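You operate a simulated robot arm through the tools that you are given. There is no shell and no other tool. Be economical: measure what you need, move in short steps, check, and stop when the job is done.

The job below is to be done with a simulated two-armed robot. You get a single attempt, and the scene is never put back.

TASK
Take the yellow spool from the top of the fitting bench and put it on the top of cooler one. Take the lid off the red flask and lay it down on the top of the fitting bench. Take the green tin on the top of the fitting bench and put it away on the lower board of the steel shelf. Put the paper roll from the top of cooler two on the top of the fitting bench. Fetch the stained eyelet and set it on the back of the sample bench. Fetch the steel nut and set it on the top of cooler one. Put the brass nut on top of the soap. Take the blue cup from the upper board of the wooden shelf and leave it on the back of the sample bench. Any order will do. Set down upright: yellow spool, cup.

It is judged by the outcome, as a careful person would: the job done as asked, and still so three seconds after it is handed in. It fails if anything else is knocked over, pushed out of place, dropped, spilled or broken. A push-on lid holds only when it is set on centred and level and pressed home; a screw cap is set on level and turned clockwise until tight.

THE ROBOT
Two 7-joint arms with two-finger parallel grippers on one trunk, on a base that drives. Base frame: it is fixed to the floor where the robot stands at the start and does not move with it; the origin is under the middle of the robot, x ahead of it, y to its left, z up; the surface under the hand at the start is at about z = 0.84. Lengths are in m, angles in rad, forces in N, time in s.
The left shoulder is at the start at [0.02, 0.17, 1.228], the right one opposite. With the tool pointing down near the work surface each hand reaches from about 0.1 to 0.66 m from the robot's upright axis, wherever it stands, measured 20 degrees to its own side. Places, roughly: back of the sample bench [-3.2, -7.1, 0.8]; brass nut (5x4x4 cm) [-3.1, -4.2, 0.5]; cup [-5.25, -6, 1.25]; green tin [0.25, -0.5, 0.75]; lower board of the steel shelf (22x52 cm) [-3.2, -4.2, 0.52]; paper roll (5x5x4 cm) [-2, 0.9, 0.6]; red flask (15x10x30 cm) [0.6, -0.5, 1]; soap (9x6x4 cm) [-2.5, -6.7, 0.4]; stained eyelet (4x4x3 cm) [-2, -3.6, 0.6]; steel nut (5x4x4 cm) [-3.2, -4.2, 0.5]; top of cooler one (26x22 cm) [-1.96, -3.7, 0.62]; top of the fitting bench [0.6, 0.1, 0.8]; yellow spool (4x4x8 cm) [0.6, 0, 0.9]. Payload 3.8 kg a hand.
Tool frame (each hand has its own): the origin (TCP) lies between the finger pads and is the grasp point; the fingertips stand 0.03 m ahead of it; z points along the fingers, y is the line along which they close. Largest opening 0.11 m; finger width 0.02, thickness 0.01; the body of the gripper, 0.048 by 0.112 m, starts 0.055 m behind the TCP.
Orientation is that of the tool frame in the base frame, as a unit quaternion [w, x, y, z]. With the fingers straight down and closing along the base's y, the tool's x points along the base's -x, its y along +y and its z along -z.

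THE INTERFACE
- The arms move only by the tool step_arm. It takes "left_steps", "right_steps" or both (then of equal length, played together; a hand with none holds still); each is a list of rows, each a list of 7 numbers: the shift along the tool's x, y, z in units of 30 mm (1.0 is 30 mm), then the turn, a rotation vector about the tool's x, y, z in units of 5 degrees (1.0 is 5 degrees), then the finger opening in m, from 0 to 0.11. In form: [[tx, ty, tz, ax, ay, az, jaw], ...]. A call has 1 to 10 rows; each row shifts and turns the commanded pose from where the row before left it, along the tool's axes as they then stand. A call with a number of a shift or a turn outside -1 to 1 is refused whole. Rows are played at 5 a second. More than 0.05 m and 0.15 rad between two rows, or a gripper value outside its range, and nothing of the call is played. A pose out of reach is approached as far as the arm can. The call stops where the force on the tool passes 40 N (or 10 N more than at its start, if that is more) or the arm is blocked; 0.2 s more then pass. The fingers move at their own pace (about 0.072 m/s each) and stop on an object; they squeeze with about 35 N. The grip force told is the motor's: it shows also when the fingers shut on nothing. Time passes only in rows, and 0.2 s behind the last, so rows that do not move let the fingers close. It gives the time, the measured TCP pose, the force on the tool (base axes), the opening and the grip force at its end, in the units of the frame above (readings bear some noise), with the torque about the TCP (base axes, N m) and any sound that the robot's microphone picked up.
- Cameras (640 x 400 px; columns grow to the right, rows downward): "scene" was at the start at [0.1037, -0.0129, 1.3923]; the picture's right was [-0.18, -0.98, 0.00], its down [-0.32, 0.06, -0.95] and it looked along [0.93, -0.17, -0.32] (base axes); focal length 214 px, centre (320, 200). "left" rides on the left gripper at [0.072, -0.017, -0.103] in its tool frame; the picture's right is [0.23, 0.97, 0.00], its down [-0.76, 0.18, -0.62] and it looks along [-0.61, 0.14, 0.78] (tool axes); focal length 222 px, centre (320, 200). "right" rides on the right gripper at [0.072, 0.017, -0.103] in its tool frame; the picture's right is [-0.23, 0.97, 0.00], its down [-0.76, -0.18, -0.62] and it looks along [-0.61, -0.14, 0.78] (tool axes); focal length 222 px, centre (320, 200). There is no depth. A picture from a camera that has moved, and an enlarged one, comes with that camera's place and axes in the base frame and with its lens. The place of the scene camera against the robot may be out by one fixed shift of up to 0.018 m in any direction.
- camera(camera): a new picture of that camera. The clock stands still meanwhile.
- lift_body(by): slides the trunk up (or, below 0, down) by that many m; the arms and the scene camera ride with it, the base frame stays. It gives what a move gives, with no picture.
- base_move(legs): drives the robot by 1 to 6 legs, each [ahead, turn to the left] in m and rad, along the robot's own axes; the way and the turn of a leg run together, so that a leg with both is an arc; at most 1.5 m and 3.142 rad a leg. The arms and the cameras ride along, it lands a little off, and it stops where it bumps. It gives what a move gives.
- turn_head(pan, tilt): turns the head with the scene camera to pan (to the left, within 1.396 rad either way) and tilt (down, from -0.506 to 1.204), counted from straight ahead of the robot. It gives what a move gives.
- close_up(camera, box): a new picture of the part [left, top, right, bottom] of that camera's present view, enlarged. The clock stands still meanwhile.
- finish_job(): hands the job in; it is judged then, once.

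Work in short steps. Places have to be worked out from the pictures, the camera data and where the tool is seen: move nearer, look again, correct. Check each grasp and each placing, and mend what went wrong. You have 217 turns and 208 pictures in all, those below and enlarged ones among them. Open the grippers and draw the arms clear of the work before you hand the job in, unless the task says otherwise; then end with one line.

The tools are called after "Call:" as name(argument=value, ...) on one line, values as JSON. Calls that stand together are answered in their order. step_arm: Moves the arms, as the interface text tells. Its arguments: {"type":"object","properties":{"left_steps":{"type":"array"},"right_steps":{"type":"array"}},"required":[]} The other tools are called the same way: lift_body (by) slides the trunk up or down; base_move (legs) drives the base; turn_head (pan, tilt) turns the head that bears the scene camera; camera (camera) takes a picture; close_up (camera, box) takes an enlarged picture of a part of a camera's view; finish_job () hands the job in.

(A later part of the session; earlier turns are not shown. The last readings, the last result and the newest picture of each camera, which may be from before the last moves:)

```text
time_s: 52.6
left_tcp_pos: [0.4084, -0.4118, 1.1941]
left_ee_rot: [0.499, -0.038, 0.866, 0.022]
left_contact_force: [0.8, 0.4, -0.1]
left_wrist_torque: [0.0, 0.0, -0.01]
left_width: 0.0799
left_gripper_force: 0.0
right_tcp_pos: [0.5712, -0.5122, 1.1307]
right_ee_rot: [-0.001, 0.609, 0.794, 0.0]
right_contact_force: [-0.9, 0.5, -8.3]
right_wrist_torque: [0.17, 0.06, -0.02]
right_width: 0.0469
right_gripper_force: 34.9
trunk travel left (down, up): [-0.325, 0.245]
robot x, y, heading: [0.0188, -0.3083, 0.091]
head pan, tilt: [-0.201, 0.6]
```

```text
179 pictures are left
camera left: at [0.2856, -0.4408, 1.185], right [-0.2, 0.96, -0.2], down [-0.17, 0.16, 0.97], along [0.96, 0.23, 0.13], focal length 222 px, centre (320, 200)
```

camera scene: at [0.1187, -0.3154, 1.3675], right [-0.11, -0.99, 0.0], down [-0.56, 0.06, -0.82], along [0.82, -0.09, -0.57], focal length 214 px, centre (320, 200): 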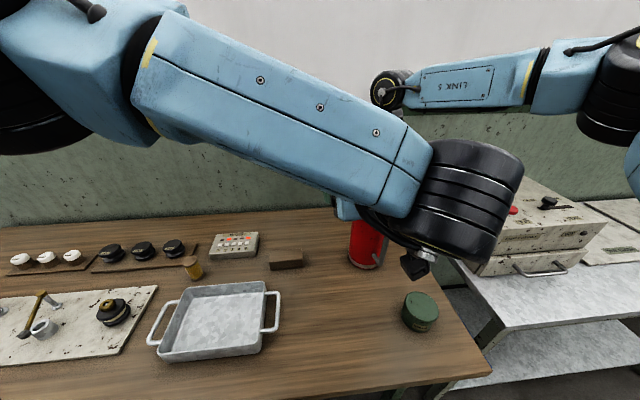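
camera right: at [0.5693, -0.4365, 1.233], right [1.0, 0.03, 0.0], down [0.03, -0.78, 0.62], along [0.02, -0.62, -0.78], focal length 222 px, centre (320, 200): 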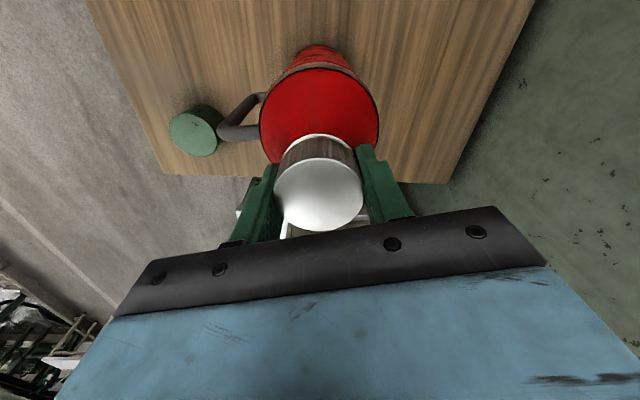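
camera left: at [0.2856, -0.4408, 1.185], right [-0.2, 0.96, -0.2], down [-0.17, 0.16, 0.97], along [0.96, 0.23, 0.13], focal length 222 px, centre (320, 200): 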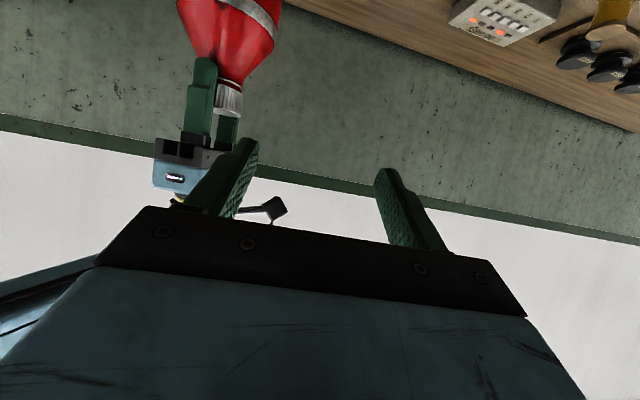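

The path is clear; I continue to the pre-grasp in front of the handle.

Call:
step_arm(left_steps=[[0.977, -0.764, 0.228, 0, 0, 0, 0.08], [0.977, -0.764, 0.228, 0, 0, 0, 0.08], [0.977, -0.764, 0.228, 0, 0, 0, 0.08], [0.977, -0.764, 0.228, 0, 0, 0, 0.08], [0.977, -0.764, 0.228, 0, 0, 0, 0.08]])

Call:
camera(camera="left")

Call:
camera(camera="right")

```text
time_s: 53.8
left_tcp_pos: [0.3981, -0.4784, 1.0717]
left_ee_rot: [0.5, -0.038, 0.865, 0.022]
left_contact_force: [-0.1, -0.2, 1.1]
left_wrist_torque: [-0.02, 0.04, -0.01]
left_width: 0.0803
left_gripper_force: 0.0
left hand out of reach, approached as far as the arm can: row 3, 4, 5
right_tcp_pos: [0.5718, -0.5101, 1.1305]
right_ee_rot: [0.001, 0.608, 0.794, 0.0]
right_contact_force: [0.4, 0.3, -8.1]
right_wrist_torque: [0.05, -0.03, -0.01]
right_width: 0.0464
right_gripper_force: 34.7
trunk travel left (down, up): [-0.325, 0.245]
robot x, y, heading: [0.0176, -0.3089, 0.087]
head pan, tilt: [-0.201, 0.6]
```

```text
178 pictures are left
camera left: at [0.2737, -0.506, 1.0595], right [-0.2, 0.96, -0.2], down [-0.17, 0.16, 0.97], along [0.96, 0.23, 0.13], focal length 222 px, centre (320, 200)
```

left: 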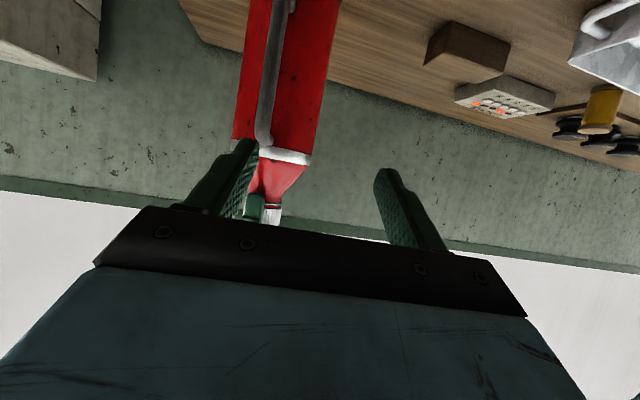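

```text
177 pictures are left
camera right: at [0.5695, -0.4365, 1.233], right [1.0, 0.03, 0.0], down [0.03, -0.78, 0.62], along [0.02, -0.62, -0.78], focal length 222 px, centre (320, 200)
```

right: 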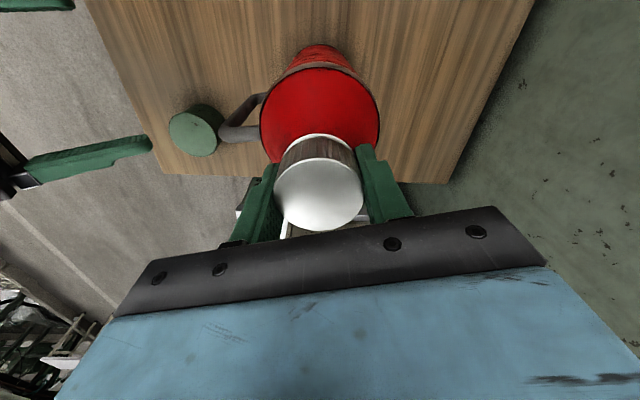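

The left hand can't reach that far right at this yaw. I'll regrip the lid and turn the flask about 40° further clockwise so that the handle faces the left arm.

Call:
step_arm(right_steps=[[0, 0, 0, 0, 0, 0, 0.08], [0, 0, 0, 0, 0, -1, 0.08], [0, 0, 0, 0, 0, -1, 0.08], [0, 0, 0, 0, 0, -1, 0.08], [0, 0, 0, 0, 0, -1, 0.08], [0, 0, 0, 0, 0, -1, 0.08], [0, 0, 0, 0, 0, -1, 0.08], [0, 0, 0, 0, 0, -1, 0.08], [0, 0, 0, 0, 0, -1, 0.08], [0, 0, 0, 0, 0, -1, 0.08]])

Call:
step_arm(right_steps=[[0, 0, 0, 0, 0, 0, 0.03], [0, 0, 0, 0, 0, 0, 0.03], [0, 0, 0, 0, 0, 1, 0.03], [0, 0, 0, 0, 0, 1, 0.03], [0, 0, 0, 0, 0, 1, 0.03], [0, 0, 0, 0, 0, 1, 0.03], [0, 0, 0, 0, 0, 1, 0.03], [0, 0, 0, 0, 0, 1, 0.03], [0, 0, 0, 0, 0, 1, 0.03], [0, 0, 0, 0, 0, 1, 0.03]])

Call:
camera(camera="right")

```text
time_s: 56.0
left_tcp_pos: [0.3961, -0.4765, 1.0696]
left_ee_rot: [0.5, -0.038, 0.865, 0.022]
left_contact_force: [0.0, 0.1, -0.7]
left_wrist_torque: [0.03, 0.0, -0.02]
left_width: 0.08
left_gripper_force: 0.1
right_tcp_pos: [0.569, -0.5101, 1.131]
right_ee_rot: [0.0, 0.257, 0.966, 0.0]
right_contact_force: [-0.5, 0.2, 0.3]
right_wrist_torque: [-0.01, -0.01, 0.02]
right_width: 0.0797
right_gripper_force: 0.1
trunk travel left (down, up): [-0.325, 0.245]
robot x, y, heading: [0.019, -0.3085, 0.086]
head pan, tilt: [-0.201, 0.6]
```

```text
time_s: 58.2
left_tcp_pos: [0.3965, -0.4769, 1.0707]
left_ee_rot: [0.499, -0.038, 0.865, 0.021]
left_contact_force: [-0.4, 0.5, 0.4]
left_wrist_torque: [-0.01, 0.03, -0.01]
left_width: 0.08
left_gripper_force: 0.0
right_tcp_pos: [0.5705, -0.5086, 1.1305]
right_ee_rot: [0.0, 0.574, 0.819, 0.0]
right_contact_force: [0.8, -1.4, 1.1]
right_wrist_torque: [-0.06, 0.0, -0.02]
right_width: 0.0462
right_gripper_force: 35.2
trunk travel left (down, up): [-0.325, 0.245]
robot x, y, heading: [0.0204, -0.3112, 0.087]
head pan, tilt: [-0.201, 0.6]
```

```text
176 pictures are left
camera right: at [0.5623, -0.4361, 1.2329], right [0.99, 0.12, 0.0], down [0.09, -0.78, 0.62], along [0.07, -0.62, -0.78], focal length 222 px, centre (320, 200)
```

right: 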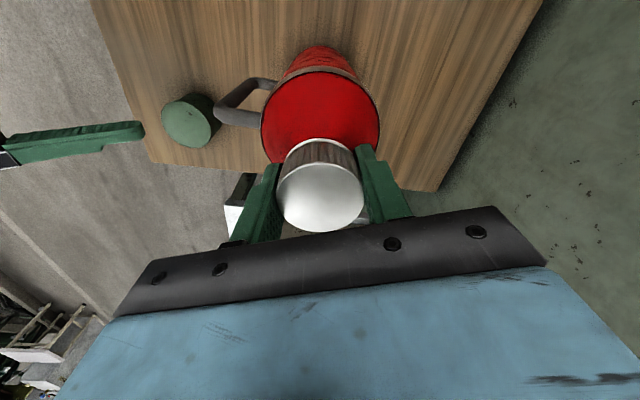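

The lid itself is turning on the flask here. I'll instead yaw the left hand 40° to the right and approach the handle bar diagonally.

Call:
step_arm(left_steps=[[0, 0, 0, 0.866, 0, 0.5, 0.08], [0, 0, 0, 0.866, 0, 0.5, 0.08], [0, 0, 0, 0.866, 0, 0.5, 0.08], [0, 0, 0, 0.866, 0, 0.5, 0.08], [0, 0, 0, 0.866, 0, 0.5, 0.08], [0, 0, 0, 0.866, 0, 0.5, 0.08], [0, 0, 0, 0.866, 0, 0.5, 0.08], [0, 0, 0, 0.866, 0, 0.5, 0.08]])

Call:
camera(camera="left")

Call:
camera(camera="right")

```text
time_s: 60.0
left_tcp_pos: [0.3963, -0.4744, 1.0701]
left_ee_rot: [0.478, 0.26, 0.826, -0.15]
left_contact_force: [0.1, 0.9, -0.1]
left_wrist_torque: [0.0, -0.05, 0.04]
left_width: 0.0799
left_gripper_force: 0.0
right_tcp_pos: [0.5705, -0.5088, 1.1309]
right_ee_rot: [-0.001, 0.573, 0.82, 0.0]
right_contact_force: [0.7, -1.9, 3.2]
right_wrist_torque: [-0.05, 0.04, 0.02]
right_width: 0.0462
right_gripper_force: 35.2
trunk travel left (down, up): [-0.325, 0.245]
robot x, y, heading: [0.0132, -0.3093, 0.086]
head pan, tilt: [-0.201, 0.6]
```

```text
175 pictures are left
camera left: at [0.2841, -0.4165, 1.0601], right [0.47, 0.86, -0.2], down [-0.03, 0.24, 0.97], along [0.88, -0.45, 0.13], focal length 222 px, centre (320, 200)
```

left: 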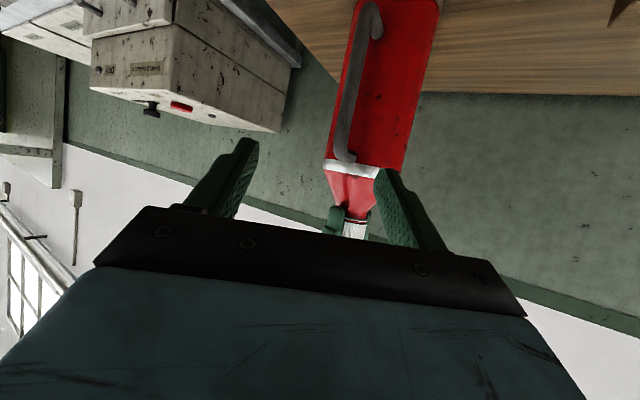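

```text
174 pictures are left
camera right: at [0.562, -0.4356, 1.2329], right [0.99, 0.12, 0.0], down [0.09, -0.78, 0.62], along [0.08, -0.62, -0.78], focal length 222 px, centre (320, 200)
```

right: 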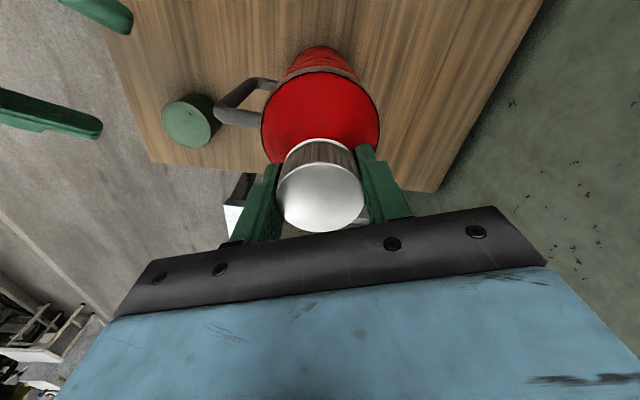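

Bar located near (0.479, -0.511, 0.985). I align laterally and approach partway with a narrower opening.

Call:
step_arm(left_steps=[[0.5, 0.29, 0, 0, 0, 0, 0.055], [0.47, 0.28, 0, 0, 0, 0, 0.055], [0, 0, 0.7, 0, 0, 0, 0.055], [0, 0, 0.7, 0, 0, 0, 0.055], [0, 0, 0.7, 0, 0, 0, 0.055]])

Call:
camera(camera="left")

Call:
camera(camera="right")

```text
time_s: 61.2
left_tcp_pos: [0.4426, -0.4845, 1.0149]
left_ee_rot: [0.477, 0.261, 0.826, -0.15]
left_contact_force: [-0.2, -1.0, -0.3]
left_wrist_torque: [0.02, -0.02, 0.02]
left_width: 0.0548
left_gripper_force: 0.2
right_tcp_pos: [0.5701, -0.5108, 1.1302]
right_ee_rot: [0.0, 0.572, 0.82, 0.0]
right_contact_force: [-0.1, -1.0, 1.0]
right_wrist_torque: [0.0, 0.02, 0.02]
right_width: 0.0468
right_gripper_force: 34.7
trunk travel left (down, up): [-0.325, 0.245]
robot x, y, heading: [0.016, -0.3114, 0.087]
head pan, tilt: [-0.201, 0.6]
```

```text
173 pictures are left
camera left: at [0.3292, -0.4271, 1.0043], right [0.46, 0.86, -0.2], down [-0.03, 0.24, 0.97], along [0.89, -0.45, 0.13], focal length 222 px, centre (320, 200)
```

left: 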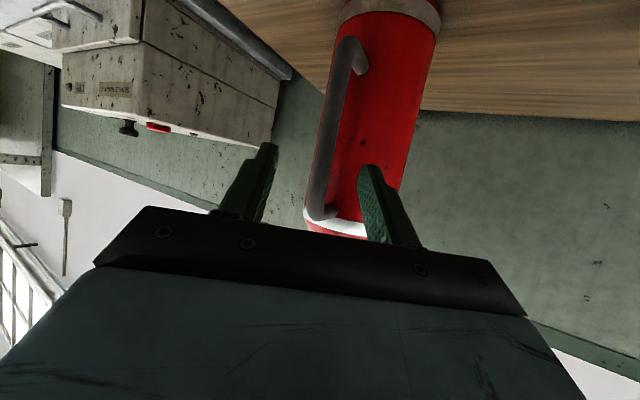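

```text
172 pictures are left
camera right: at [0.5621, -0.4361, 1.2329], right [0.99, 0.12, 0.0], down [0.09, -0.78, 0.62], along [0.08, -0.62, -0.78], focal length 222 px, centre (320, 200)
```

right: 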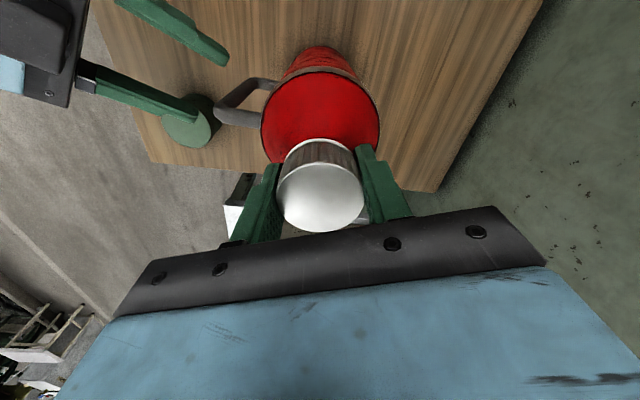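

In tool coordinates the bar lies 7 mm to +y and 51 mm ahead. I shift and advance 40 mm, then close.

Call:
step_arm(left_steps=[[0, 0.23, 0, 0, 0, 0, 0.055], [0, 0, 0.65, 0, 0, 0, 0.055], [0, 0, 0.65, 0, 0, 0, 0.055], [0, 0, 0, 0, 0, 0, 0.055]])

Call:
camera(camera="left")

Call:
camera(camera="right")

```text
time_s: 62.2
left_tcp_pos: [0.4739, -0.4967, 0.9942]
left_ee_rot: [0.477, 0.26, 0.826, -0.15]
left_contact_force: [0.1, 0.2, 0.2]
left_wrist_torque: [-0.01, 0.0, 0.03]
left_width: 0.055
left_gripper_force: 0.0
right_tcp_pos: [0.5708, -0.5113, 1.1325]
right_ee_rot: [0.0, 0.573, 0.82, 0.001]
right_contact_force: [0.8, -1.3, 0.5]
right_wrist_torque: [-0.04, 0.04, -0.01]
right_width: 0.0467
right_gripper_force: 35.2
trunk travel left (down, up): [-0.325, 0.245]
robot x, y, heading: [0.0155, -0.3134, 0.086]
head pan, tilt: [-0.201, 0.6]
```

```text
171 pictures are left
camera left: at [0.3611, -0.4381, 0.9843], right [0.47, 0.86, -0.2], down [-0.03, 0.24, 0.97], along [0.88, -0.45, 0.13], focal length 222 px, centre (320, 200)
```

left: 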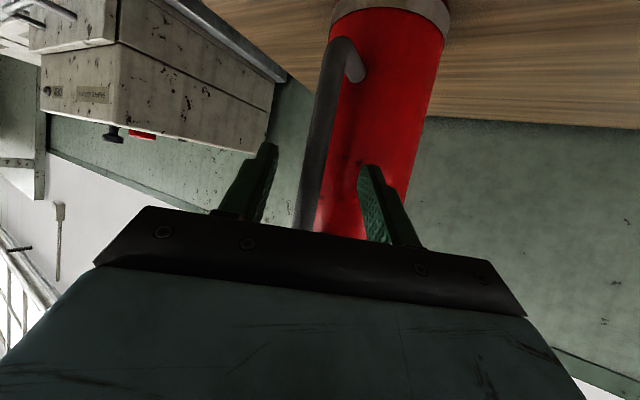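

```text
170 pictures are left
camera right: at [0.5621, -0.4358, 1.2329], right [0.99, 0.12, 0.0], down [0.09, -0.78, 0.62], along [0.08, -0.62, -0.78], focal length 222 px, centre (320, 200)
```

right: 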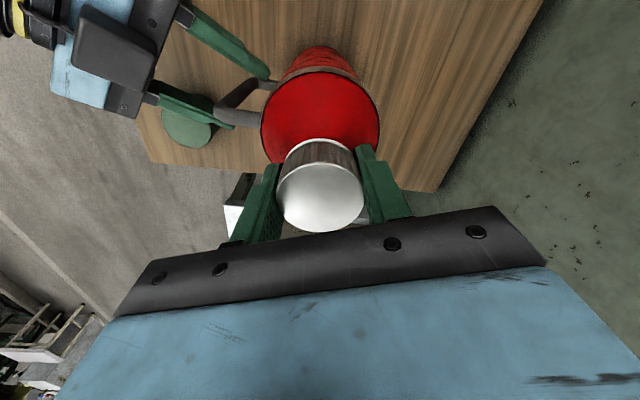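

The bar is between the fingers, about 10 mm to -y; I centre and close on it.

Call:
step_arm(left_steps=[[0, -0.3, 0, 0, 0, 0, 0.055], [0, 0, 0, 0, 0, 0, 0.03], [0, 0, 0, 0, 0, 0, 0.005], [0, 0, 0, 0, 0, 0, 0.005], [0, 0, 0, 0, 0, 0, 0.005]])

Call:
camera(camera="right")

```text
time_s: 63.4
left_tcp_pos: [0.4693, -0.5028, 0.9956]
left_ee_rot: [0.478, 0.258, 0.826, -0.149]
left_contact_force: [13.7, 2.1, 0.4]
left_wrist_torque: [-0.16, 0.33, 0.17]
left_width: 0.0134
left_gripper_force: 35.3
right_tcp_pos: [0.5693, -0.509, 1.1309]
right_ee_rot: [-0.001, 0.574, 0.819, 0.0]
right_contact_force: [-9.2, -2.6, 1.9]
right_wrist_torque: [0.11, -0.01, -0.02]
right_width: 0.0464
right_gripper_force: 34.7
trunk travel left (down, up): [-0.325, 0.245]
robot x, y, heading: [0.0155, -0.3091, 0.091]
head pan, tilt: [-0.201, 0.6]
```

```text
169 pictures are left
camera right: at [0.5622, -0.4355, 1.2327], right [0.99, 0.12, 0.0], down [0.1, -0.78, 0.62], along [0.07, -0.62, -0.78], focal length 222 px, centre (320, 200)
```

right: 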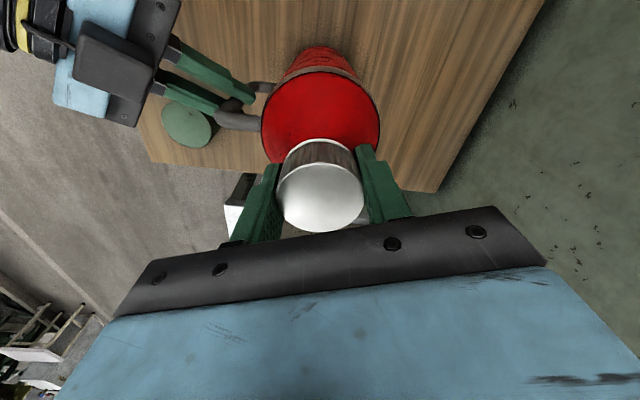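

The handle is held. Now I turn the lid counter-clockwise a full stroke against it.

Call:
step_arm(right_steps=[[0, 0, 0, 0, 0, -1, 0.03], [0, 0, 0, 0, 0, -1, 0.03], [0, 0, 0, 0, 0, -1, 0.03], [0, 0, 0, 0, 0, -1, 0.03], [0, 0, 0, 0, 0, -1, 0.03], [0, 0, 0, 0, 0, -1, 0.03], [0, 0, 0, 0, 0, -1, 0.03], [0, 0, 0, 0, 0, -1, 0.03], [0, 0, 0, 0, 0, -1, 0.03], [0, 0, 0, 0, 0, -1, 0.03]])

Call:
step_arm(right_steps=[[0, 0, 0, 0, 0, -1, 0.03], [0, 0, 0, 0, 0, -1, 0.03], [0, 0, 0, 0, 0, -1, 0.03], [0, 0, 0, 0, 0, -1, 0.03], [0, 0, 0, 0, 0, -1, 0.03], [0, 0, 0, 0, 0, -1, 0.03], [0, 0, 0, 0, 0, -1, 0.03], [0, 0, 0, 0, 0, -1, 0.03], [0, 0, 0, 0, 0, -1, 0.03]])

Call:
camera(camera="right")

```text
time_s: 65.6
left_tcp_pos: [0.468, -0.5028, 0.9944]
left_ee_rot: [0.478, 0.258, 0.826, -0.149]
left_contact_force: [20.5, -2.1, 6.8]
left_wrist_torque: [0.12, 0.6, 0.06]
left_width: 0.0137
left_gripper_force: 35.2
right_tcp_pos: [0.5707, -0.5108, 1.1312]
right_ee_rot: [0.0, 0.171, 0.985, 0.0]
right_contact_force: [-17.5, 2.3, -2.1]
right_wrist_torque: [0.26, 0.24, -0.03]
right_width: 0.0468
right_gripper_force: 34.8
trunk travel left (down, up): [-0.325, 0.245]
robot x, y, heading: [0.0192, -0.3109, 0.092]
head pan, tilt: [-0.201, 0.6]
```

```text
time_s: 67.6
left_tcp_pos: [0.4688, -0.5026, 0.9947]
left_ee_rot: [0.478, 0.259, 0.826, -0.149]
left_contact_force: [19.4, 0.2, 9.0]
left_wrist_torque: [-0.61, -0.18, 0.19]
left_width: 0.014
left_gripper_force: 35.2
right_tcp_pos: [0.5696, -0.5111, 1.1322]
right_ee_rot: [0.0, -0.218, 0.976, 0.0]
right_contact_force: [-14.3, 0.0, 1.4]
right_wrist_torque: [0.32, -0.05, -0.03]
right_width: 0.0464
right_gripper_force: 35.2
trunk travel left (down, up): [-0.325, 0.245]
robot x, y, heading: [0.018, -0.3108, 0.091]
head pan, tilt: [-0.201, 0.6]
```

```text
168 pictures are left
camera right: at [0.4984, -0.5261, 1.2342], right [-0.21, 0.98, 0.0], down [0.77, 0.16, 0.62], along [0.61, 0.13, -0.78], focal length 222 px, centre (320, 200)
```

right: 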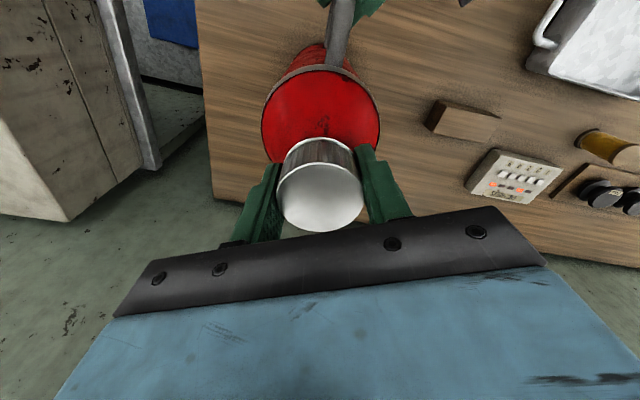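

I do another full stroke with the flask held.

Call:
step_arm(right_steps=[[0, 0, 0, 0, 0, 0, 0.08], [0, 0, 0, 0, 0, 1, 0.08], [0, 0, 0, 0, 0, 1, 0.08], [0, 0, 0, 0, 0, 1, 0.08], [0, 0, 0, 0, 0, 1, 0.08], [0, 0, 0, 0, 0, 1, 0.08], [0, 0, 0, 0, 0, 1, 0.08], [0, 0, 0, 0, 0, 1, 0.08], [0, 0, 0, 0, 0, 1, 0.08], [0, 0, 0, 0, 0, 1, 0.08]])

Call:
step_arm(right_steps=[[0, 0, 0, 0, 0, 1, 0.08], [0, 0, 0, 0, 0, 1, 0.08], [0, 0, 0, 0, 0, 1, 0.08], [0, 0, 0, 0, 0, 1, 0.08], [0, 0, 0, 0, 0, 1, 0.08], [0, 0, 0, 0, 0, 1, 0.08], [0, 0, 0, 0, 0, 1, 0.08], [0, 0, 0, 0, 0, 1, 0.08], [0, 0, 0, 0, 0, 1, 0.08], [0, 0, 0, 0, 0, 1, 0.08]])

Call:
step_arm(right_steps=[[0, 0, 0, 0, 0, 0, 0.03], [0, 0, 0, 0, 0, 0, 0.03], [0, 0, 0, 0, 0, -1, 0.03], [0, 0, 0, 0, 0, -1, 0.03], [0, 0, 0, 0, 0, -1, 0.03], [0, 0, 0, 0, 0, -1, 0.03], [0, 0, 0, 0, 0, -1, 0.03], [0, 0, 0, 0, 0, -1, 0.03], [0, 0, 0, 0, 0, -1, 0.03], [0, 0, 0, 0, 0, -1, 0.03]])

Call:
step_arm(right_steps=[[0, 0, 0, 0, 0, -1, 0.03], [0, 0, 0, 0, 0, -1, 0.03], [0, 0, 0, 0, 0, -1, 0.03], [0, 0, 0, 0, 0, -1, 0.03], [0, 0, 0, 0, 0, -1, 0.03], [0, 0, 0, 0, 0, -1, 0.03], [0, 0, 0, 0, 0, -1, 0.03], [0, 0, 0, 0, 0, -1, 0.03], [0, 0, 0, 0, 0, -1, 0.03], [0, 0, 0, 0, 0, -1, 0.03]])

Call:
camera(camera="right")

Call:
camera(camera="scene")

```text
time_s: 69.8
left_tcp_pos: [0.4673, -0.5048, 0.9944]
left_ee_rot: [0.477, 0.259, 0.826, -0.149]
left_contact_force: [-4.1, -1.2, 0.4]
left_wrist_torque: [0.04, 0.78, -0.02]
left_width: 0.0137
left_gripper_force: 35.6
right_tcp_pos: [0.5699, -0.5114, 1.1314]
right_ee_rot: [0.0, 0.174, 0.985, 0.0]
right_contact_force: [0.5, 0.3, -0.2]
right_wrist_torque: [-0.02, 0.02, -0.02]
right_width: 0.08
right_gripper_force: 0.0
trunk travel left (down, up): [-0.325, 0.245]
robot x, y, heading: [0.0231, -0.3086, 0.088]
head pan, tilt: [-0.201, 0.6]
```

```text
time_s: 72.0
left_tcp_pos: [0.4682, -0.5048, 0.9938]
left_ee_rot: [0.477, 0.259, 0.826, -0.15]
left_contact_force: [-2.0, -1.0, -1.4]
left_wrist_torque: [0.0, 0.65, -0.05]
left_width: 0.0136
left_gripper_force: 35.0
right_tcp_pos: [0.5706, -0.5104, 1.1306]
right_ee_rot: [0.0, 0.574, 0.819, 0.0]
right_contact_force: [0.0, 0.3, 0.0]
right_wrist_torque: [0.0, 0.02, 0.0]
right_width: 0.0803
right_gripper_force: 0.0
trunk travel left (down, up): [-0.325, 0.245]
robot x, y, heading: [0.0191, -0.3127, 0.09]
head pan, tilt: [-0.201, 0.6]
```

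```text
time_s: 74.2
left_tcp_pos: [0.4671, -0.5038, 0.995]
left_ee_rot: [0.476, 0.26, 0.827, -0.15]
left_contact_force: [-11.4, -1.9, 0.2]
left_wrist_torque: [-0.35, -0.41, -0.11]
left_width: 0.0135
left_gripper_force: 35.2
right_tcp_pos: [0.5705, -0.5109, 1.1312]
right_ee_rot: [0.001, 0.258, 0.966, 0.0]
right_contact_force: [11.1, -0.2, -0.2]
right_wrist_torque: [0.21, -0.7, -0.04]
right_width: 0.0469
right_gripper_force: 35.3
trunk travel left (down, up): [-0.325, 0.245]
robot x, y, heading: [0.0178, -0.308, 0.096]
head pan, tilt: [-0.201, 0.6]
```

```text
time_s: 76.4
left_tcp_pos: [0.4694, -0.5042, 0.994]
left_ee_rot: [0.476, 0.261, 0.826, -0.15]
left_contact_force: [-12.2, -1.6, 0.0]
left_wrist_torque: [0.3, -0.14, -0.31]
left_width: 0.0137
left_gripper_force: 35.1
right_tcp_pos: [0.5696, -0.5105, 1.1318]
right_ee_rot: [0.001, -0.175, 0.985, 0.001]
right_contact_force: [12.5, 3.5, 3.0]
right_wrist_torque: [0.28, -0.4, -0.02]
right_width: 0.0466
right_gripper_force: 35.1
trunk travel left (down, up): [-0.325, 0.245]
robot x, y, heading: [0.0178, -0.3097, 0.089]
head pan, tilt: [-0.201, 0.6]
```

```text
167 pictures are left
camera right: at [0.4972, -0.5198, 1.2337], right [-0.12, 0.99, 0.0], down [0.78, 0.1, 0.62], along [0.62, 0.08, -0.78], focal length 222 px, centre (320, 200)
```

right: 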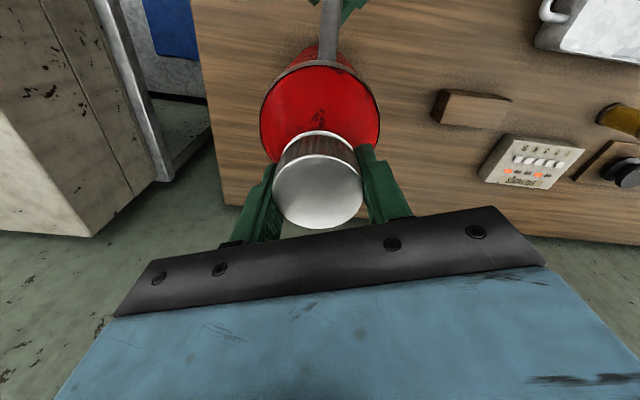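

```text
166 pictures are left
camera scene: at [0.1186, -0.3143, 1.3676], right [-0.11, -0.99, 0.0], down [-0.56, 0.06, -0.82], along [0.82, -0.09, -0.57], focal length 214 px, centre (320, 200)
```

scene: 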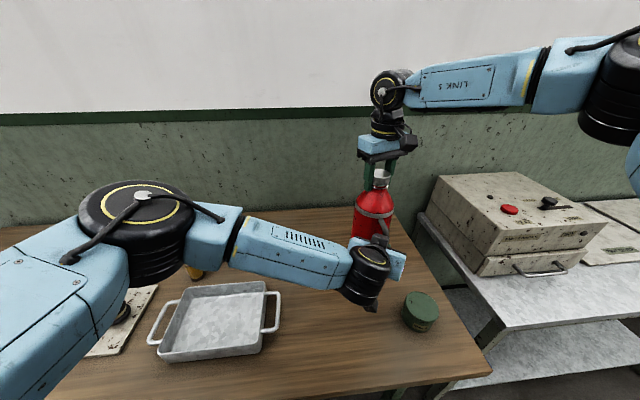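

The lid looks nearer to the wrist camera (it rises). I zoom in on the neck.

Call:
close_up(camera="scene", box=[340, 130, 420, 190])

```text
6.67 times, centred on (380, 160) of scene
camera zoom: at [0.1186, -0.3143, 1.3676], right [-0.11, -0.99, 0.0], down [-0.56, 0.06, -0.82], along [0.82, -0.09, -0.57], focal length 1430 px, centre (-80, 467)
```

zoom: 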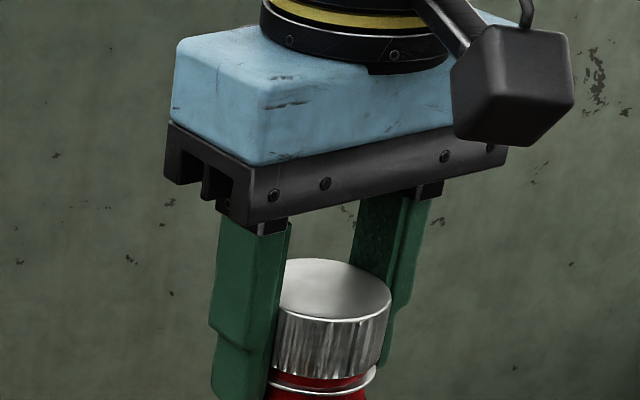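

The gap is slowly growing. Another stroke, raising the grip 2 mm.

Call:
step_arm(right_steps=[[0, 0, 0, 0, 0, 0, 0.08], [0, 0, -0.08, 0, 0, 1, 0.08], [0, 0, 0, 0, 0, 1, 0.08], [0, 0, 0, 0, 0, 1, 0.08], [0, 0, 0, 0, 0, 1, 0.08], [0, 0, 0, 0, 0, 1, 0.08], [0, 0, 0, 0, 0, 1, 0.08], [0, 0, 0, 0, 0, 1, 0.08], [0, 0, 0, 0, 0, 1, 0.08], [0, 0, 0, 0, 0, 1, 0.08]])

Call:
step_arm(right_steps=[[0, 0, 0, 0, 0, 1, 0.08], [0, 0, 0, 0, 0, 1, 0.08], [0, 0, 0, 0, 0, 1, 0.08], [0, 0, 0, 0, 0, 1, 0.08], [0, 0, 0, 0, 0, 1, 0.08], [0, 0, 0, 0, 0, 1, 0.08], [0, 0, 0, 0, 0, 1, 0.08], [0, 0, 0, 0, 0, 1, 0.08], [0, 0, 0, 0, 0, 1, 0.08], [0, 0, 0, 0, 0, 1, 0.08]])

Call:
step_arm(right_steps=[[0, 0, 0, 0, 0, 0, 0.03], [0, 0, 0, 0, 0, 0, 0.03], [0, 0, 0, 0, 0, -1, 0.03], [0, 0, 0, 0, 0, -1, 0.03], [0, 0, 0, 0, 0, -1, 0.03], [0, 0, 0, 0, 0, -1, 0.03], [0, 0, 0, 0, 0, -1, 0.03], [0, 0, 0, 0, 0, -1, 0.03], [0, 0, 0, 0, 0, -1, 0.03], [0, 0, 0, 0, 0, -1, 0.03]])

Call:
step_arm(right_steps=[[0, 0, 0, 0, 0, -1, 0.03], [0, 0, 0, 0, 0, -1, 0.03], [0, 0, 0, 0, 0, -1, 0.03], [0, 0, 0, 0, 0, -1, 0.03], [0, 0, 0, 0, 0, -1, 0.03], [0, 0, 0, 0, 0, -1, 0.03], [0, 0, 0, 0, 0, -1, 0.03], [0, 0, 0, 0, 0, -1, 0.03], [0, 0, 0, 0, 0, -1, 0.03], [0, 0, 0, 0, 0, -1, 0.03]])

Call:
close_up(camera="scene", box=[340, 130, 420, 190])

```text
time_s: 78.6
left_tcp_pos: [0.4692, -0.504, 0.9952]
left_ee_rot: [0.477, 0.26, 0.826, -0.15]
left_contact_force: [2.2, 0.5, 0.6]
left_wrist_torque: [0.03, 0.32, -0.01]
left_width: 0.0137
left_gripper_force: 35.4
right_tcp_pos: [0.5702, -0.5116, 1.1344]
right_ee_rot: [0.0, 0.216, 0.976, 0.0]
right_contact_force: [0.5, -0.9, -0.2]
right_wrist_torque: [0.0, 0.01, 0.02]
right_width: 0.08
right_gripper_force: 0.1
trunk travel left (down, up): [-0.325, 0.245]
robot x, y, heading: [0.0175, -0.3083, 0.087]
head pan, tilt: [-0.201, 0.6]
```

```text
time_s: 80.8
left_tcp_pos: [0.4677, -0.5028, 0.9943]
left_ee_rot: [0.477, 0.26, 0.826, -0.15]
left_contact_force: [2.6, -0.5, 0.0]
left_wrist_torque: [-0.09, 0.1, 0.01]
left_width: 0.0136
left_gripper_force: 35.2
right_tcp_pos: [0.5706, -0.5103, 1.135]
right_ee_rot: [0.0, 0.609, 0.793, 0.0]
right_contact_force: [0.0, 0.7, -0.2]
right_wrist_torque: [0.01, 0.02, 0.03]
right_width: 0.08
right_gripper_force: 0.0
trunk travel left (down, up): [-0.325, 0.245]
robot x, y, heading: [0.0181, -0.3093, 0.093]
head pan, tilt: [-0.201, 0.6]
```

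```text
time_s: 83.0
left_tcp_pos: [0.4689, -0.5051, 0.9948]
left_ee_rot: [0.478, 0.26, 0.826, -0.15]
left_contact_force: [12.8, 1.7, 2.2]
left_wrist_torque: [-0.42, -0.11, 0.26]
left_width: 0.0138
left_gripper_force: 35.5
right_tcp_pos: [0.5695, -0.5113, 1.1318]
right_ee_rot: [0.0, 0.3, 0.954, 0.0]
right_contact_force: [-9.3, -2.3, -1.1]
right_wrist_torque: [0.02, 0.09, -0.04]
right_width: 0.0461
right_gripper_force: 34.8
trunk travel left (down, up): [-0.325, 0.245]
robot x, y, heading: [0.0192, -0.3088, 0.09]
head pan, tilt: [-0.201, 0.6]
```

```text
time_s: 85.2
left_tcp_pos: [0.4674, -0.5035, 0.9954]
left_ee_rot: [0.477, 0.26, 0.826, -0.15]
left_contact_force: [8.0, -0.7, 4.5]
left_wrist_torque: [-0.28, 0.33, 0.07]
left_width: 0.0133
left_gripper_force: 34.9
right_tcp_pos: [0.5688, -0.5105, 1.1322]
right_ee_rot: [0.0, -0.132, 0.991, 0.0]
right_contact_force: [-8.5, -2.4, 0.2]
right_wrist_torque: [0.04, 0.08, -0.06]
right_width: 0.0463
right_gripper_force: 34.4
trunk travel left (down, up): [-0.325, 0.245]
robot x, y, heading: [0.0155, -0.3093, 0.084]
head pan, tilt: [-0.201, 0.6]
```

```text
6.67 times, centred on (380, 160) of scene
camera zoom: at [0.1175, -0.3144, 1.3677], right [-0.11, -0.99, 0.0], down [-0.56, 0.06, -0.83], along [0.82, -0.09, -0.56], focal length 1430 px, centre (-80, 467)
```

zoom: 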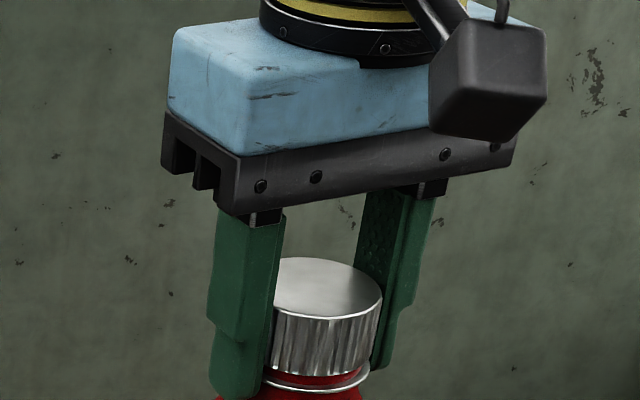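

Lift test with the flask held.

Call:
step_arm(right_steps=[[0, 0, -0.1, 0, 0, 0, 0.03], [0, 0, -0.1, 0, 0, 0, 0.03], [0, 0, -0.1, 0, 0, 0, 0.03]])

Call:
close_up(camera="scene", box=[340, 130, 420, 190])

```text
time_s: 86.0
left_tcp_pos: [0.4688, -0.5042, 0.995]
left_ee_rot: [0.477, 0.26, 0.826, -0.15]
left_contact_force: [5.6, 1.1, 6.2]
left_wrist_torque: [-0.31, 0.15, 0.09]
left_width: 0.0134
left_gripper_force: 34.8
right_tcp_pos: [0.5694, -0.5106, 1.1426]
right_ee_rot: [0.0, -0.13, 0.991, 0.0]
right_contact_force: [-8.0, -2.3, -3.4]
right_wrist_torque: [0.01, -0.02, 0.03]
right_width: 0.046
right_gripper_force: 35.1
trunk travel left (down, up): [-0.325, 0.245]
robot x, y, heading: [0.0167, -0.3102, 0.088]
head pan, tilt: [-0.201, 0.6]
```

```text
6.67 times, centred on (380, 160) of scene
camera zoom: at [0.1177, -0.3143, 1.3676], right [-0.11, -0.99, 0.0], down [-0.56, 0.06, -0.83], along [0.82, -0.09, -0.56], focal length 1430 px, centre (-80, 467)
```

zoom: 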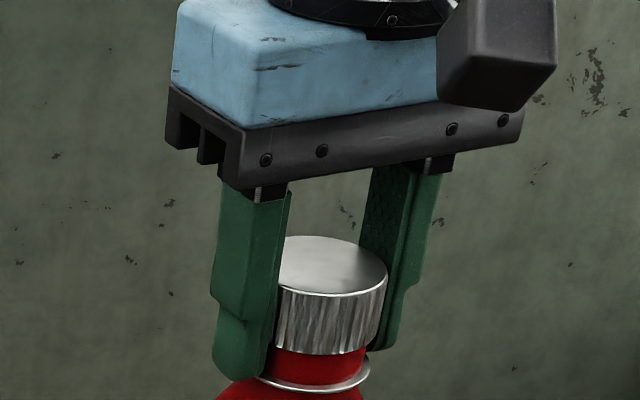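

The neck is now clearly exposed and the pull is small: the lid is coming off. I lift it clear.

Call:
step_arm(right_steps=[[0, 0, -0.3, 0, 0, 0, 0.03], [0, 0, -0.5, 0, 0, 0, 0.03], [0, 0, -0.8, 0, 0, 0, 0.03], [0, 0, -1, 0, 0, 0, 0.03]])

Call:
camera(camera="scene")

```text
time_s: 87.0
left_tcp_pos: [0.466, -0.5043, 0.9941]
left_ee_rot: [0.477, 0.26, 0.826, -0.151]
left_contact_force: [0.4, 0.4, 4.9]
left_wrist_torque: [-0.52, -0.36, -0.03]
left_width: 0.0135
left_gripper_force: 34.9
right_tcp_pos: [0.5677, -0.5109, 1.2211]
right_ee_rot: [0.001, -0.131, 0.991, 0.001]
right_contact_force: [0.3, -0.6, 0.1]
right_wrist_torque: [0.01, 0.04, -0.04]
right_width: 0.0462
right_gripper_force: 34.7
trunk travel left (down, up): [-0.325, 0.245]
robot x, y, heading: [0.0194, -0.3119, 0.085]
head pan, tilt: [-0.201, 0.6]
```

```text
162 pictures are left
camera scene: at [0.1179, -0.3141, 1.3676], right [-0.11, -0.99, 0.0], down [-0.56, 0.06, -0.83], along [0.82, -0.09, -0.56], focal length 214 px, centre (320, 200)
```

scene: 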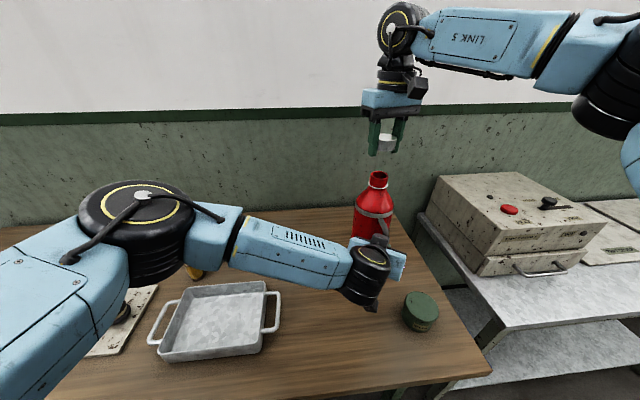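

The lid is off. I release the handle and draw the left hand back, up and to the left.

Call:
step_arm(left_steps=[[0, 0, 0, 0, 0, 0, 0.05], [0, 0, -0.5, 0, 0, 0, 0.055], [0, 0, -1, 0, 0, 0, 0.055], [0, 0, -1, 0, 0, 0, 0.055], [0, 0, -1, 0, 0, 0, 0.055], [-0.866, 0.5, -0.5, 0, 0, 0, 0.08], [-0.866, 0.5, -0.5, 0, 0, 0, 0.08], [-0.866, 0.5, -0.5, 0, 0, 0, 0.08], [-0.866, 0.5, -0.5, 0, 0, 0, 0.08], [-0.866, 0.5, -0.5, 0, 0, 0, 0.08]])

Call:
camera(camera="scene")

```text
time_s: 89.2
left_tcp_pos: [0.4347, -0.3898, 1.1968]
left_ee_rot: [0.477, 0.26, 0.826, -0.149]
left_contact_force: [-0.2, -0.1, -0.8]
left_wrist_torque: [0.03, -0.02, 0.0]
left_width: 0.0801
left_gripper_force: 0.1
right_tcp_pos: [0.5674, -0.5107, 1.2217]
right_ee_rot: [0.0, -0.131, 0.991, 0.0]
right_contact_force: [0.2, 0.5, 0.5]
right_wrist_torque: [-0.01, 0.01, 0.0]
right_width: 0.0462
right_gripper_force: 35.3
trunk travel left (down, up): [-0.325, 0.245]
robot x, y, heading: [0.016, -0.3091, 0.089]
head pan, tilt: [-0.201, 0.6]
```

```text
161 pictures are left
camera scene: at [0.1178, -0.3137, 1.3676], right [-0.11, -0.99, 0.0], down [-0.56, 0.06, -0.83], along [0.82, -0.09, -0.56], focal length 214 px, centre (320, 200)
```

scene: 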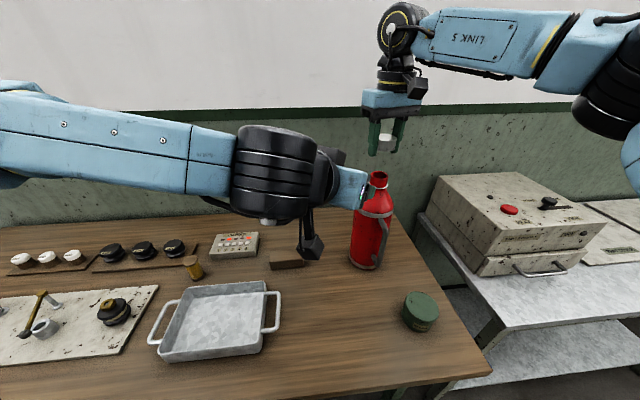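

I swing the left hand back to straight yaw and to the left, then to point down.

Call:
step_arm(left_steps=[[0, 0.8, 0, -0.866, 0, -0.5, 0.08], [0, 0.8, 0, -0.866, 0, -0.5, 0.08], [0, 0.8, 0, -0.866, 0, -0.5, 0.08], [0, 0.8, 0, -0.866, 0, -0.5, 0.08], [0, 0.8, 0, -0.866, 0, -0.5, 0.08], [0, 0.8, 0, -0.866, 0, -0.5, 0.08], [0, 0.8, 0, -0.866, 0, -0.5, 0.08], [0, 0.8, 0, -0.866, 0, -0.5, 0.08]])

Call:
step_arm(left_steps=[[0, 0.5, 0, 0, 1, 0, 0.08], [0, 0.5, 0, 0, 1, 0, 0.08], [0, 0.5, 0, 0, 1, 0, 0.08], [0, 0.5, 0, 0, 1, 0, 0.08], [0, 0, 0, 0, 1, 0, 0.08], [0, 0, 0, 0, 1, 0, 0.08], [0, 0, 0, 0, 1, 0, 0.08], [0, 0, 0, 0, 1, 0, 0.08], [0, 0, 0, 0, 1, 0, 0.08], [0, 0, 0, 0, 1, 0, 0.08]])

Call:
step_arm(left_steps=[[0, 0, 0, 0, 1, 0, 0.08], [0, 0, 0, 0, 1, 0, 0.08]])

Call:
camera(camera="scene")

Call:
camera(camera="left")

```text
time_s: 91.0
left_tcp_pos: [0.4911, -0.2079, 1.1977]
left_ee_rot: [0.5, -0.039, 0.865, 0.022]
left_contact_force: [-1.0, 0.7, 0.4]
left_wrist_torque: [0.0, 0.0, 0.01]
left_width: 0.0798
left_gripper_force: 0.1
right_tcp_pos: [0.5675, -0.5104, 1.2202]
right_ee_rot: [0.0, -0.131, 0.991, 0.001]
right_contact_force: [-0.3, 0.7, -0.9]
right_wrist_torque: [0.0, 0.0, -0.01]
right_width: 0.046
right_gripper_force: 35.4
trunk travel left (down, up): [-0.325, 0.245]
robot x, y, heading: [0.0218, -0.3082, 0.089]
head pan, tilt: [-0.201, 0.6]
```

```text
time_s: 93.2
left_tcp_pos: [0.4867, -0.1512, 1.1969]
left_ee_rot: [0.087, -0.043, 0.995, 0.004]
left_contact_force: [-0.5, -0.3, 0.4]
left_wrist_torque: [0.01, 0.0, -0.02]
left_width: 0.0801
left_gripper_force: 0.1
right_tcp_pos: [0.5681, -0.5103, 1.2209]
right_ee_rot: [0.0, -0.132, 0.991, 0.0]
right_contact_force: [0.1, -0.1, -0.3]
right_wrist_torque: [0.03, 0.05, 0.03]
right_width: 0.046
right_gripper_force: 35.5
trunk travel left (down, up): [-0.325, 0.245]
robot x, y, heading: [0.0171, -0.31, 0.092]
head pan, tilt: [-0.201, 0.6]
```

```text
time_s: 93.8
left_tcp_pos: [0.4848, -0.1525, 1.197]
left_ee_rot: [-0.001, -0.044, 0.999, 0.0]
left_contact_force: [-0.5, -0.4, 0.2]
left_wrist_torque: [-0.01, 0.0, -0.02]
left_width: 0.0797
left_gripper_force: 0.1
right_tcp_pos: [0.569, -0.5099, 1.221]
right_ee_rot: [0.0, -0.132, 0.991, 0.001]
right_contact_force: [-0.1, -1.0, 0.1]
right_wrist_torque: [0.01, -0.02, 0.01]
right_width: 0.0464
right_gripper_force: 35.0
trunk travel left (down, up): [-0.325, 0.245]
robot x, y, heading: [0.018, -0.3081, 0.091]
head pan, tilt: [-0.201, 0.6]
```

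```text
160 pictures are left
camera scene: at [0.1182, -0.3143, 1.3676], right [-0.11, -0.99, 0.0], down [-0.56, 0.06, -0.82], along [0.82, -0.09, -0.57], focal length 214 px, centre (320, 200)
```

scene: 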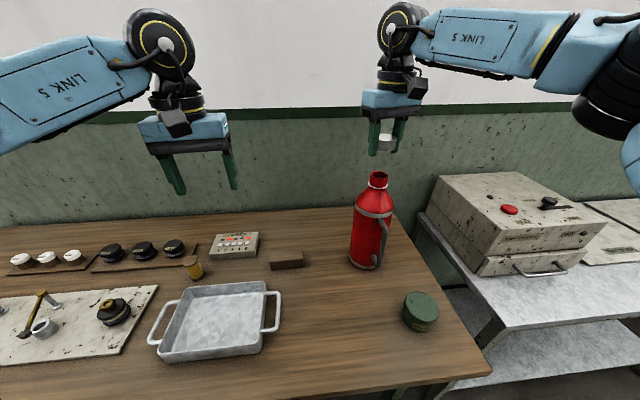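

```text
159 pictures are left
camera left: at [0.4153, -0.1759, 1.3014], right [-0.31, 0.95, 0.0], down [0.74, 0.24, 0.62], along [0.59, 0.19, -0.78], focal length 222 px, centre (320, 200)
```

left: 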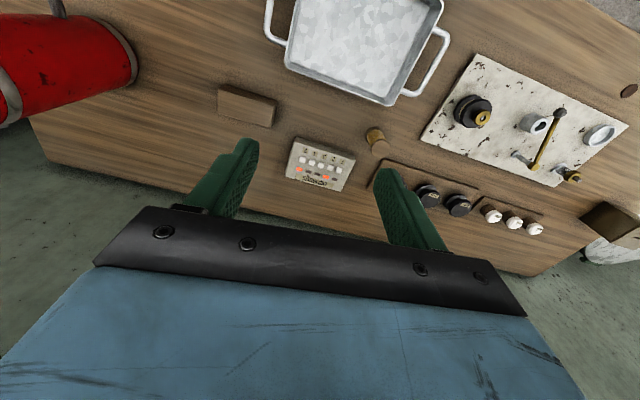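

I carry the lid to a free spot at about (0.42, -0.385) and lower it.

Call:
step_arm(right_steps=[[0.617, 0.886, 0, 0, 0, 0, 0.03], [0.617, 0.886, 0, 0, 0, 0, 0.03], [0.617, 0.886, 0, 0, 0, 0, 0.03], [0.617, 0.886, 0, 0, 0, 0, 0.03], [0.617, 0.886, 0, 0, 0, 0, 0.03], [0.617, 0.886, 0, 0, 0, 0, 0.03]])

Call:
step_arm(right_steps=[[0, 0, 1, 0, 0, 0, 0.03], [0, 0, 1, 0, 0, 0, 0.03], [0, 0, 1, 0, 0, 0, 0.03], [0, 0, 1, 0, 0, 0, 0.03], [0, 0, 1, 0, 0, 0, 0.03], [0, 0, 1, 0, 0, 0, 0.03], [0, 0, 1, 0, 0, 0, 0.03], [0, 0, 1, 0, 0, 0, 0.03], [0, 0, 1, 0, 0, 0, 0.03], [0, 0, 0.8, 0, 0, 0, 0.03]])

Call:
close_up(camera="scene", box=[240, 180, 480, 330])

Call:
camera(camera="right")

```text
time_s: 95.2
left_tcp_pos: [0.4854, -0.1524, 1.1963]
left_ee_rot: [0.0, -0.045, 0.999, 0.0]
left_contact_force: [0.1, 0.9, -0.7]
left_wrist_torque: [-0.02, -0.01, -0.04]
left_width: 0.0798
left_gripper_force: 0.1
right_tcp_pos: [0.435, -0.4015, 1.2196]
right_ee_rot: [0.001, -0.131, 0.991, 0.001]
right_contact_force: [0.7, 0.4, 0.2]
right_wrist_torque: [0.0, -0.01, 0.01]
right_width: 0.046
right_gripper_force: 34.9
right hand out of reach, approached as far as the arm can: row 6
trunk travel left (down, up): [-0.325, 0.245]
robot x, y, heading: [0.0216, -0.3097, 0.091]
head pan, tilt: [-0.201, 0.6]
```

```text
time_s: 97.4
left_tcp_pos: [0.4855, -0.1507, 1.1977]
left_ee_rot: [0.001, -0.044, 0.999, 0.0]
left_contact_force: [0.8, 0.1, 0.0]
left_wrist_torque: [0.0, 0.01, 0.02]
left_width: 0.0801
left_gripper_force: 0.0
right_tcp_pos: [0.4166, -0.4538, 0.9558]
right_ee_rot: [0.001, -0.131, 0.991, 0.0]
right_contact_force: [0.8, -0.8, 0.7]
right_wrist_torque: [0.0, 0.0, 0.0]
right_width: 0.0462
right_gripper_force: 35.4
right hand out of reach, approached as far as the arm can: row 6, 7, 8, 9, 10
trunk travel left (down, up): [-0.325, 0.245]
robot x, y, heading: [0.0146, -0.3154, 0.082]
head pan, tilt: [-0.201, 0.6]
```

```text
2.67 times, centred on (360, 255) of scene
camera zoom: at [0.1181, -0.3144, 1.3676], right [-0.11, -0.99, 0.0], down [-0.56, 0.06, -0.83], along [0.82, -0.09, -0.56], focal length 572 px, centre (213, 53)
```

zoom: 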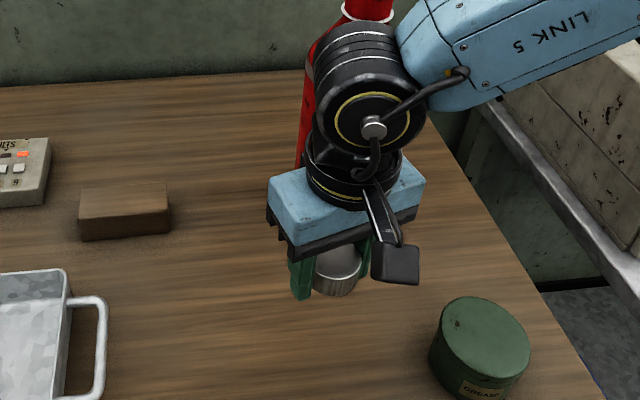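

```text
157 pictures are left
camera right: at [0.3443, -0.4557, 1.0574], right [-0.03, 1.0, 0.0], down [0.78, 0.03, 0.62], along [0.62, 0.02, -0.78], focal length 222 px, centre (320, 200)
```

right: 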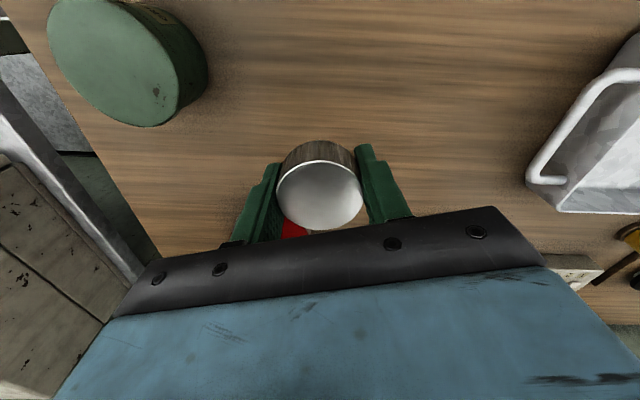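

The arm is near its limit at this yaw and close to the flask handle. I turn it clockwise 20° and draw back about 5 cm before going down.

Call:
step_arm(right_steps=[[0.4, 0, 0, 0, 0, 1, 0.03], [0.4, 0, 0, 0, 0, 1, 0.03], [0.4, 0, 0, 0, 0, 1, 0.03], [0.4, 0, 0, 0, 0, 1, 0.03]])

Call:
camera(camera="right")

```text
time_s: 98.4
left_tcp_pos: [0.4856, -0.1526, 1.1967]
left_ee_rot: [0.0, -0.045, 0.999, 0.0]
left_contact_force: [-0.4, -0.3, -0.5]
left_wrist_torque: [0.0, 0.0, 0.01]
left_width: 0.0802
left_gripper_force: 0.1
right_tcp_pos: [0.3722, -0.458, 0.958]
right_ee_rot: [0.0, 0.044, 0.999, 0.0]
right_contact_force: [-0.4, -0.3, -0.5]
right_wrist_torque: [0.0, -0.05, 0.0]
right_width: 0.0462
right_gripper_force: 35.3
trunk travel left (down, up): [-0.325, 0.245]
robot x, y, heading: [0.021, -0.3117, 0.087]
head pan, tilt: [-0.201, 0.6]
```

```text
156 pictures are left
camera right: at [0.3021, -0.436, 1.0604], right [0.31, 0.95, 0.0], down [0.74, -0.24, 0.62], along [0.59, -0.19, -0.78], focal length 222 px, centre (320, 200)
```

right: 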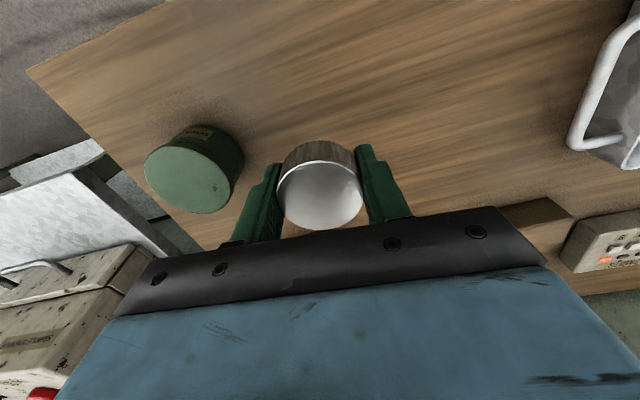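

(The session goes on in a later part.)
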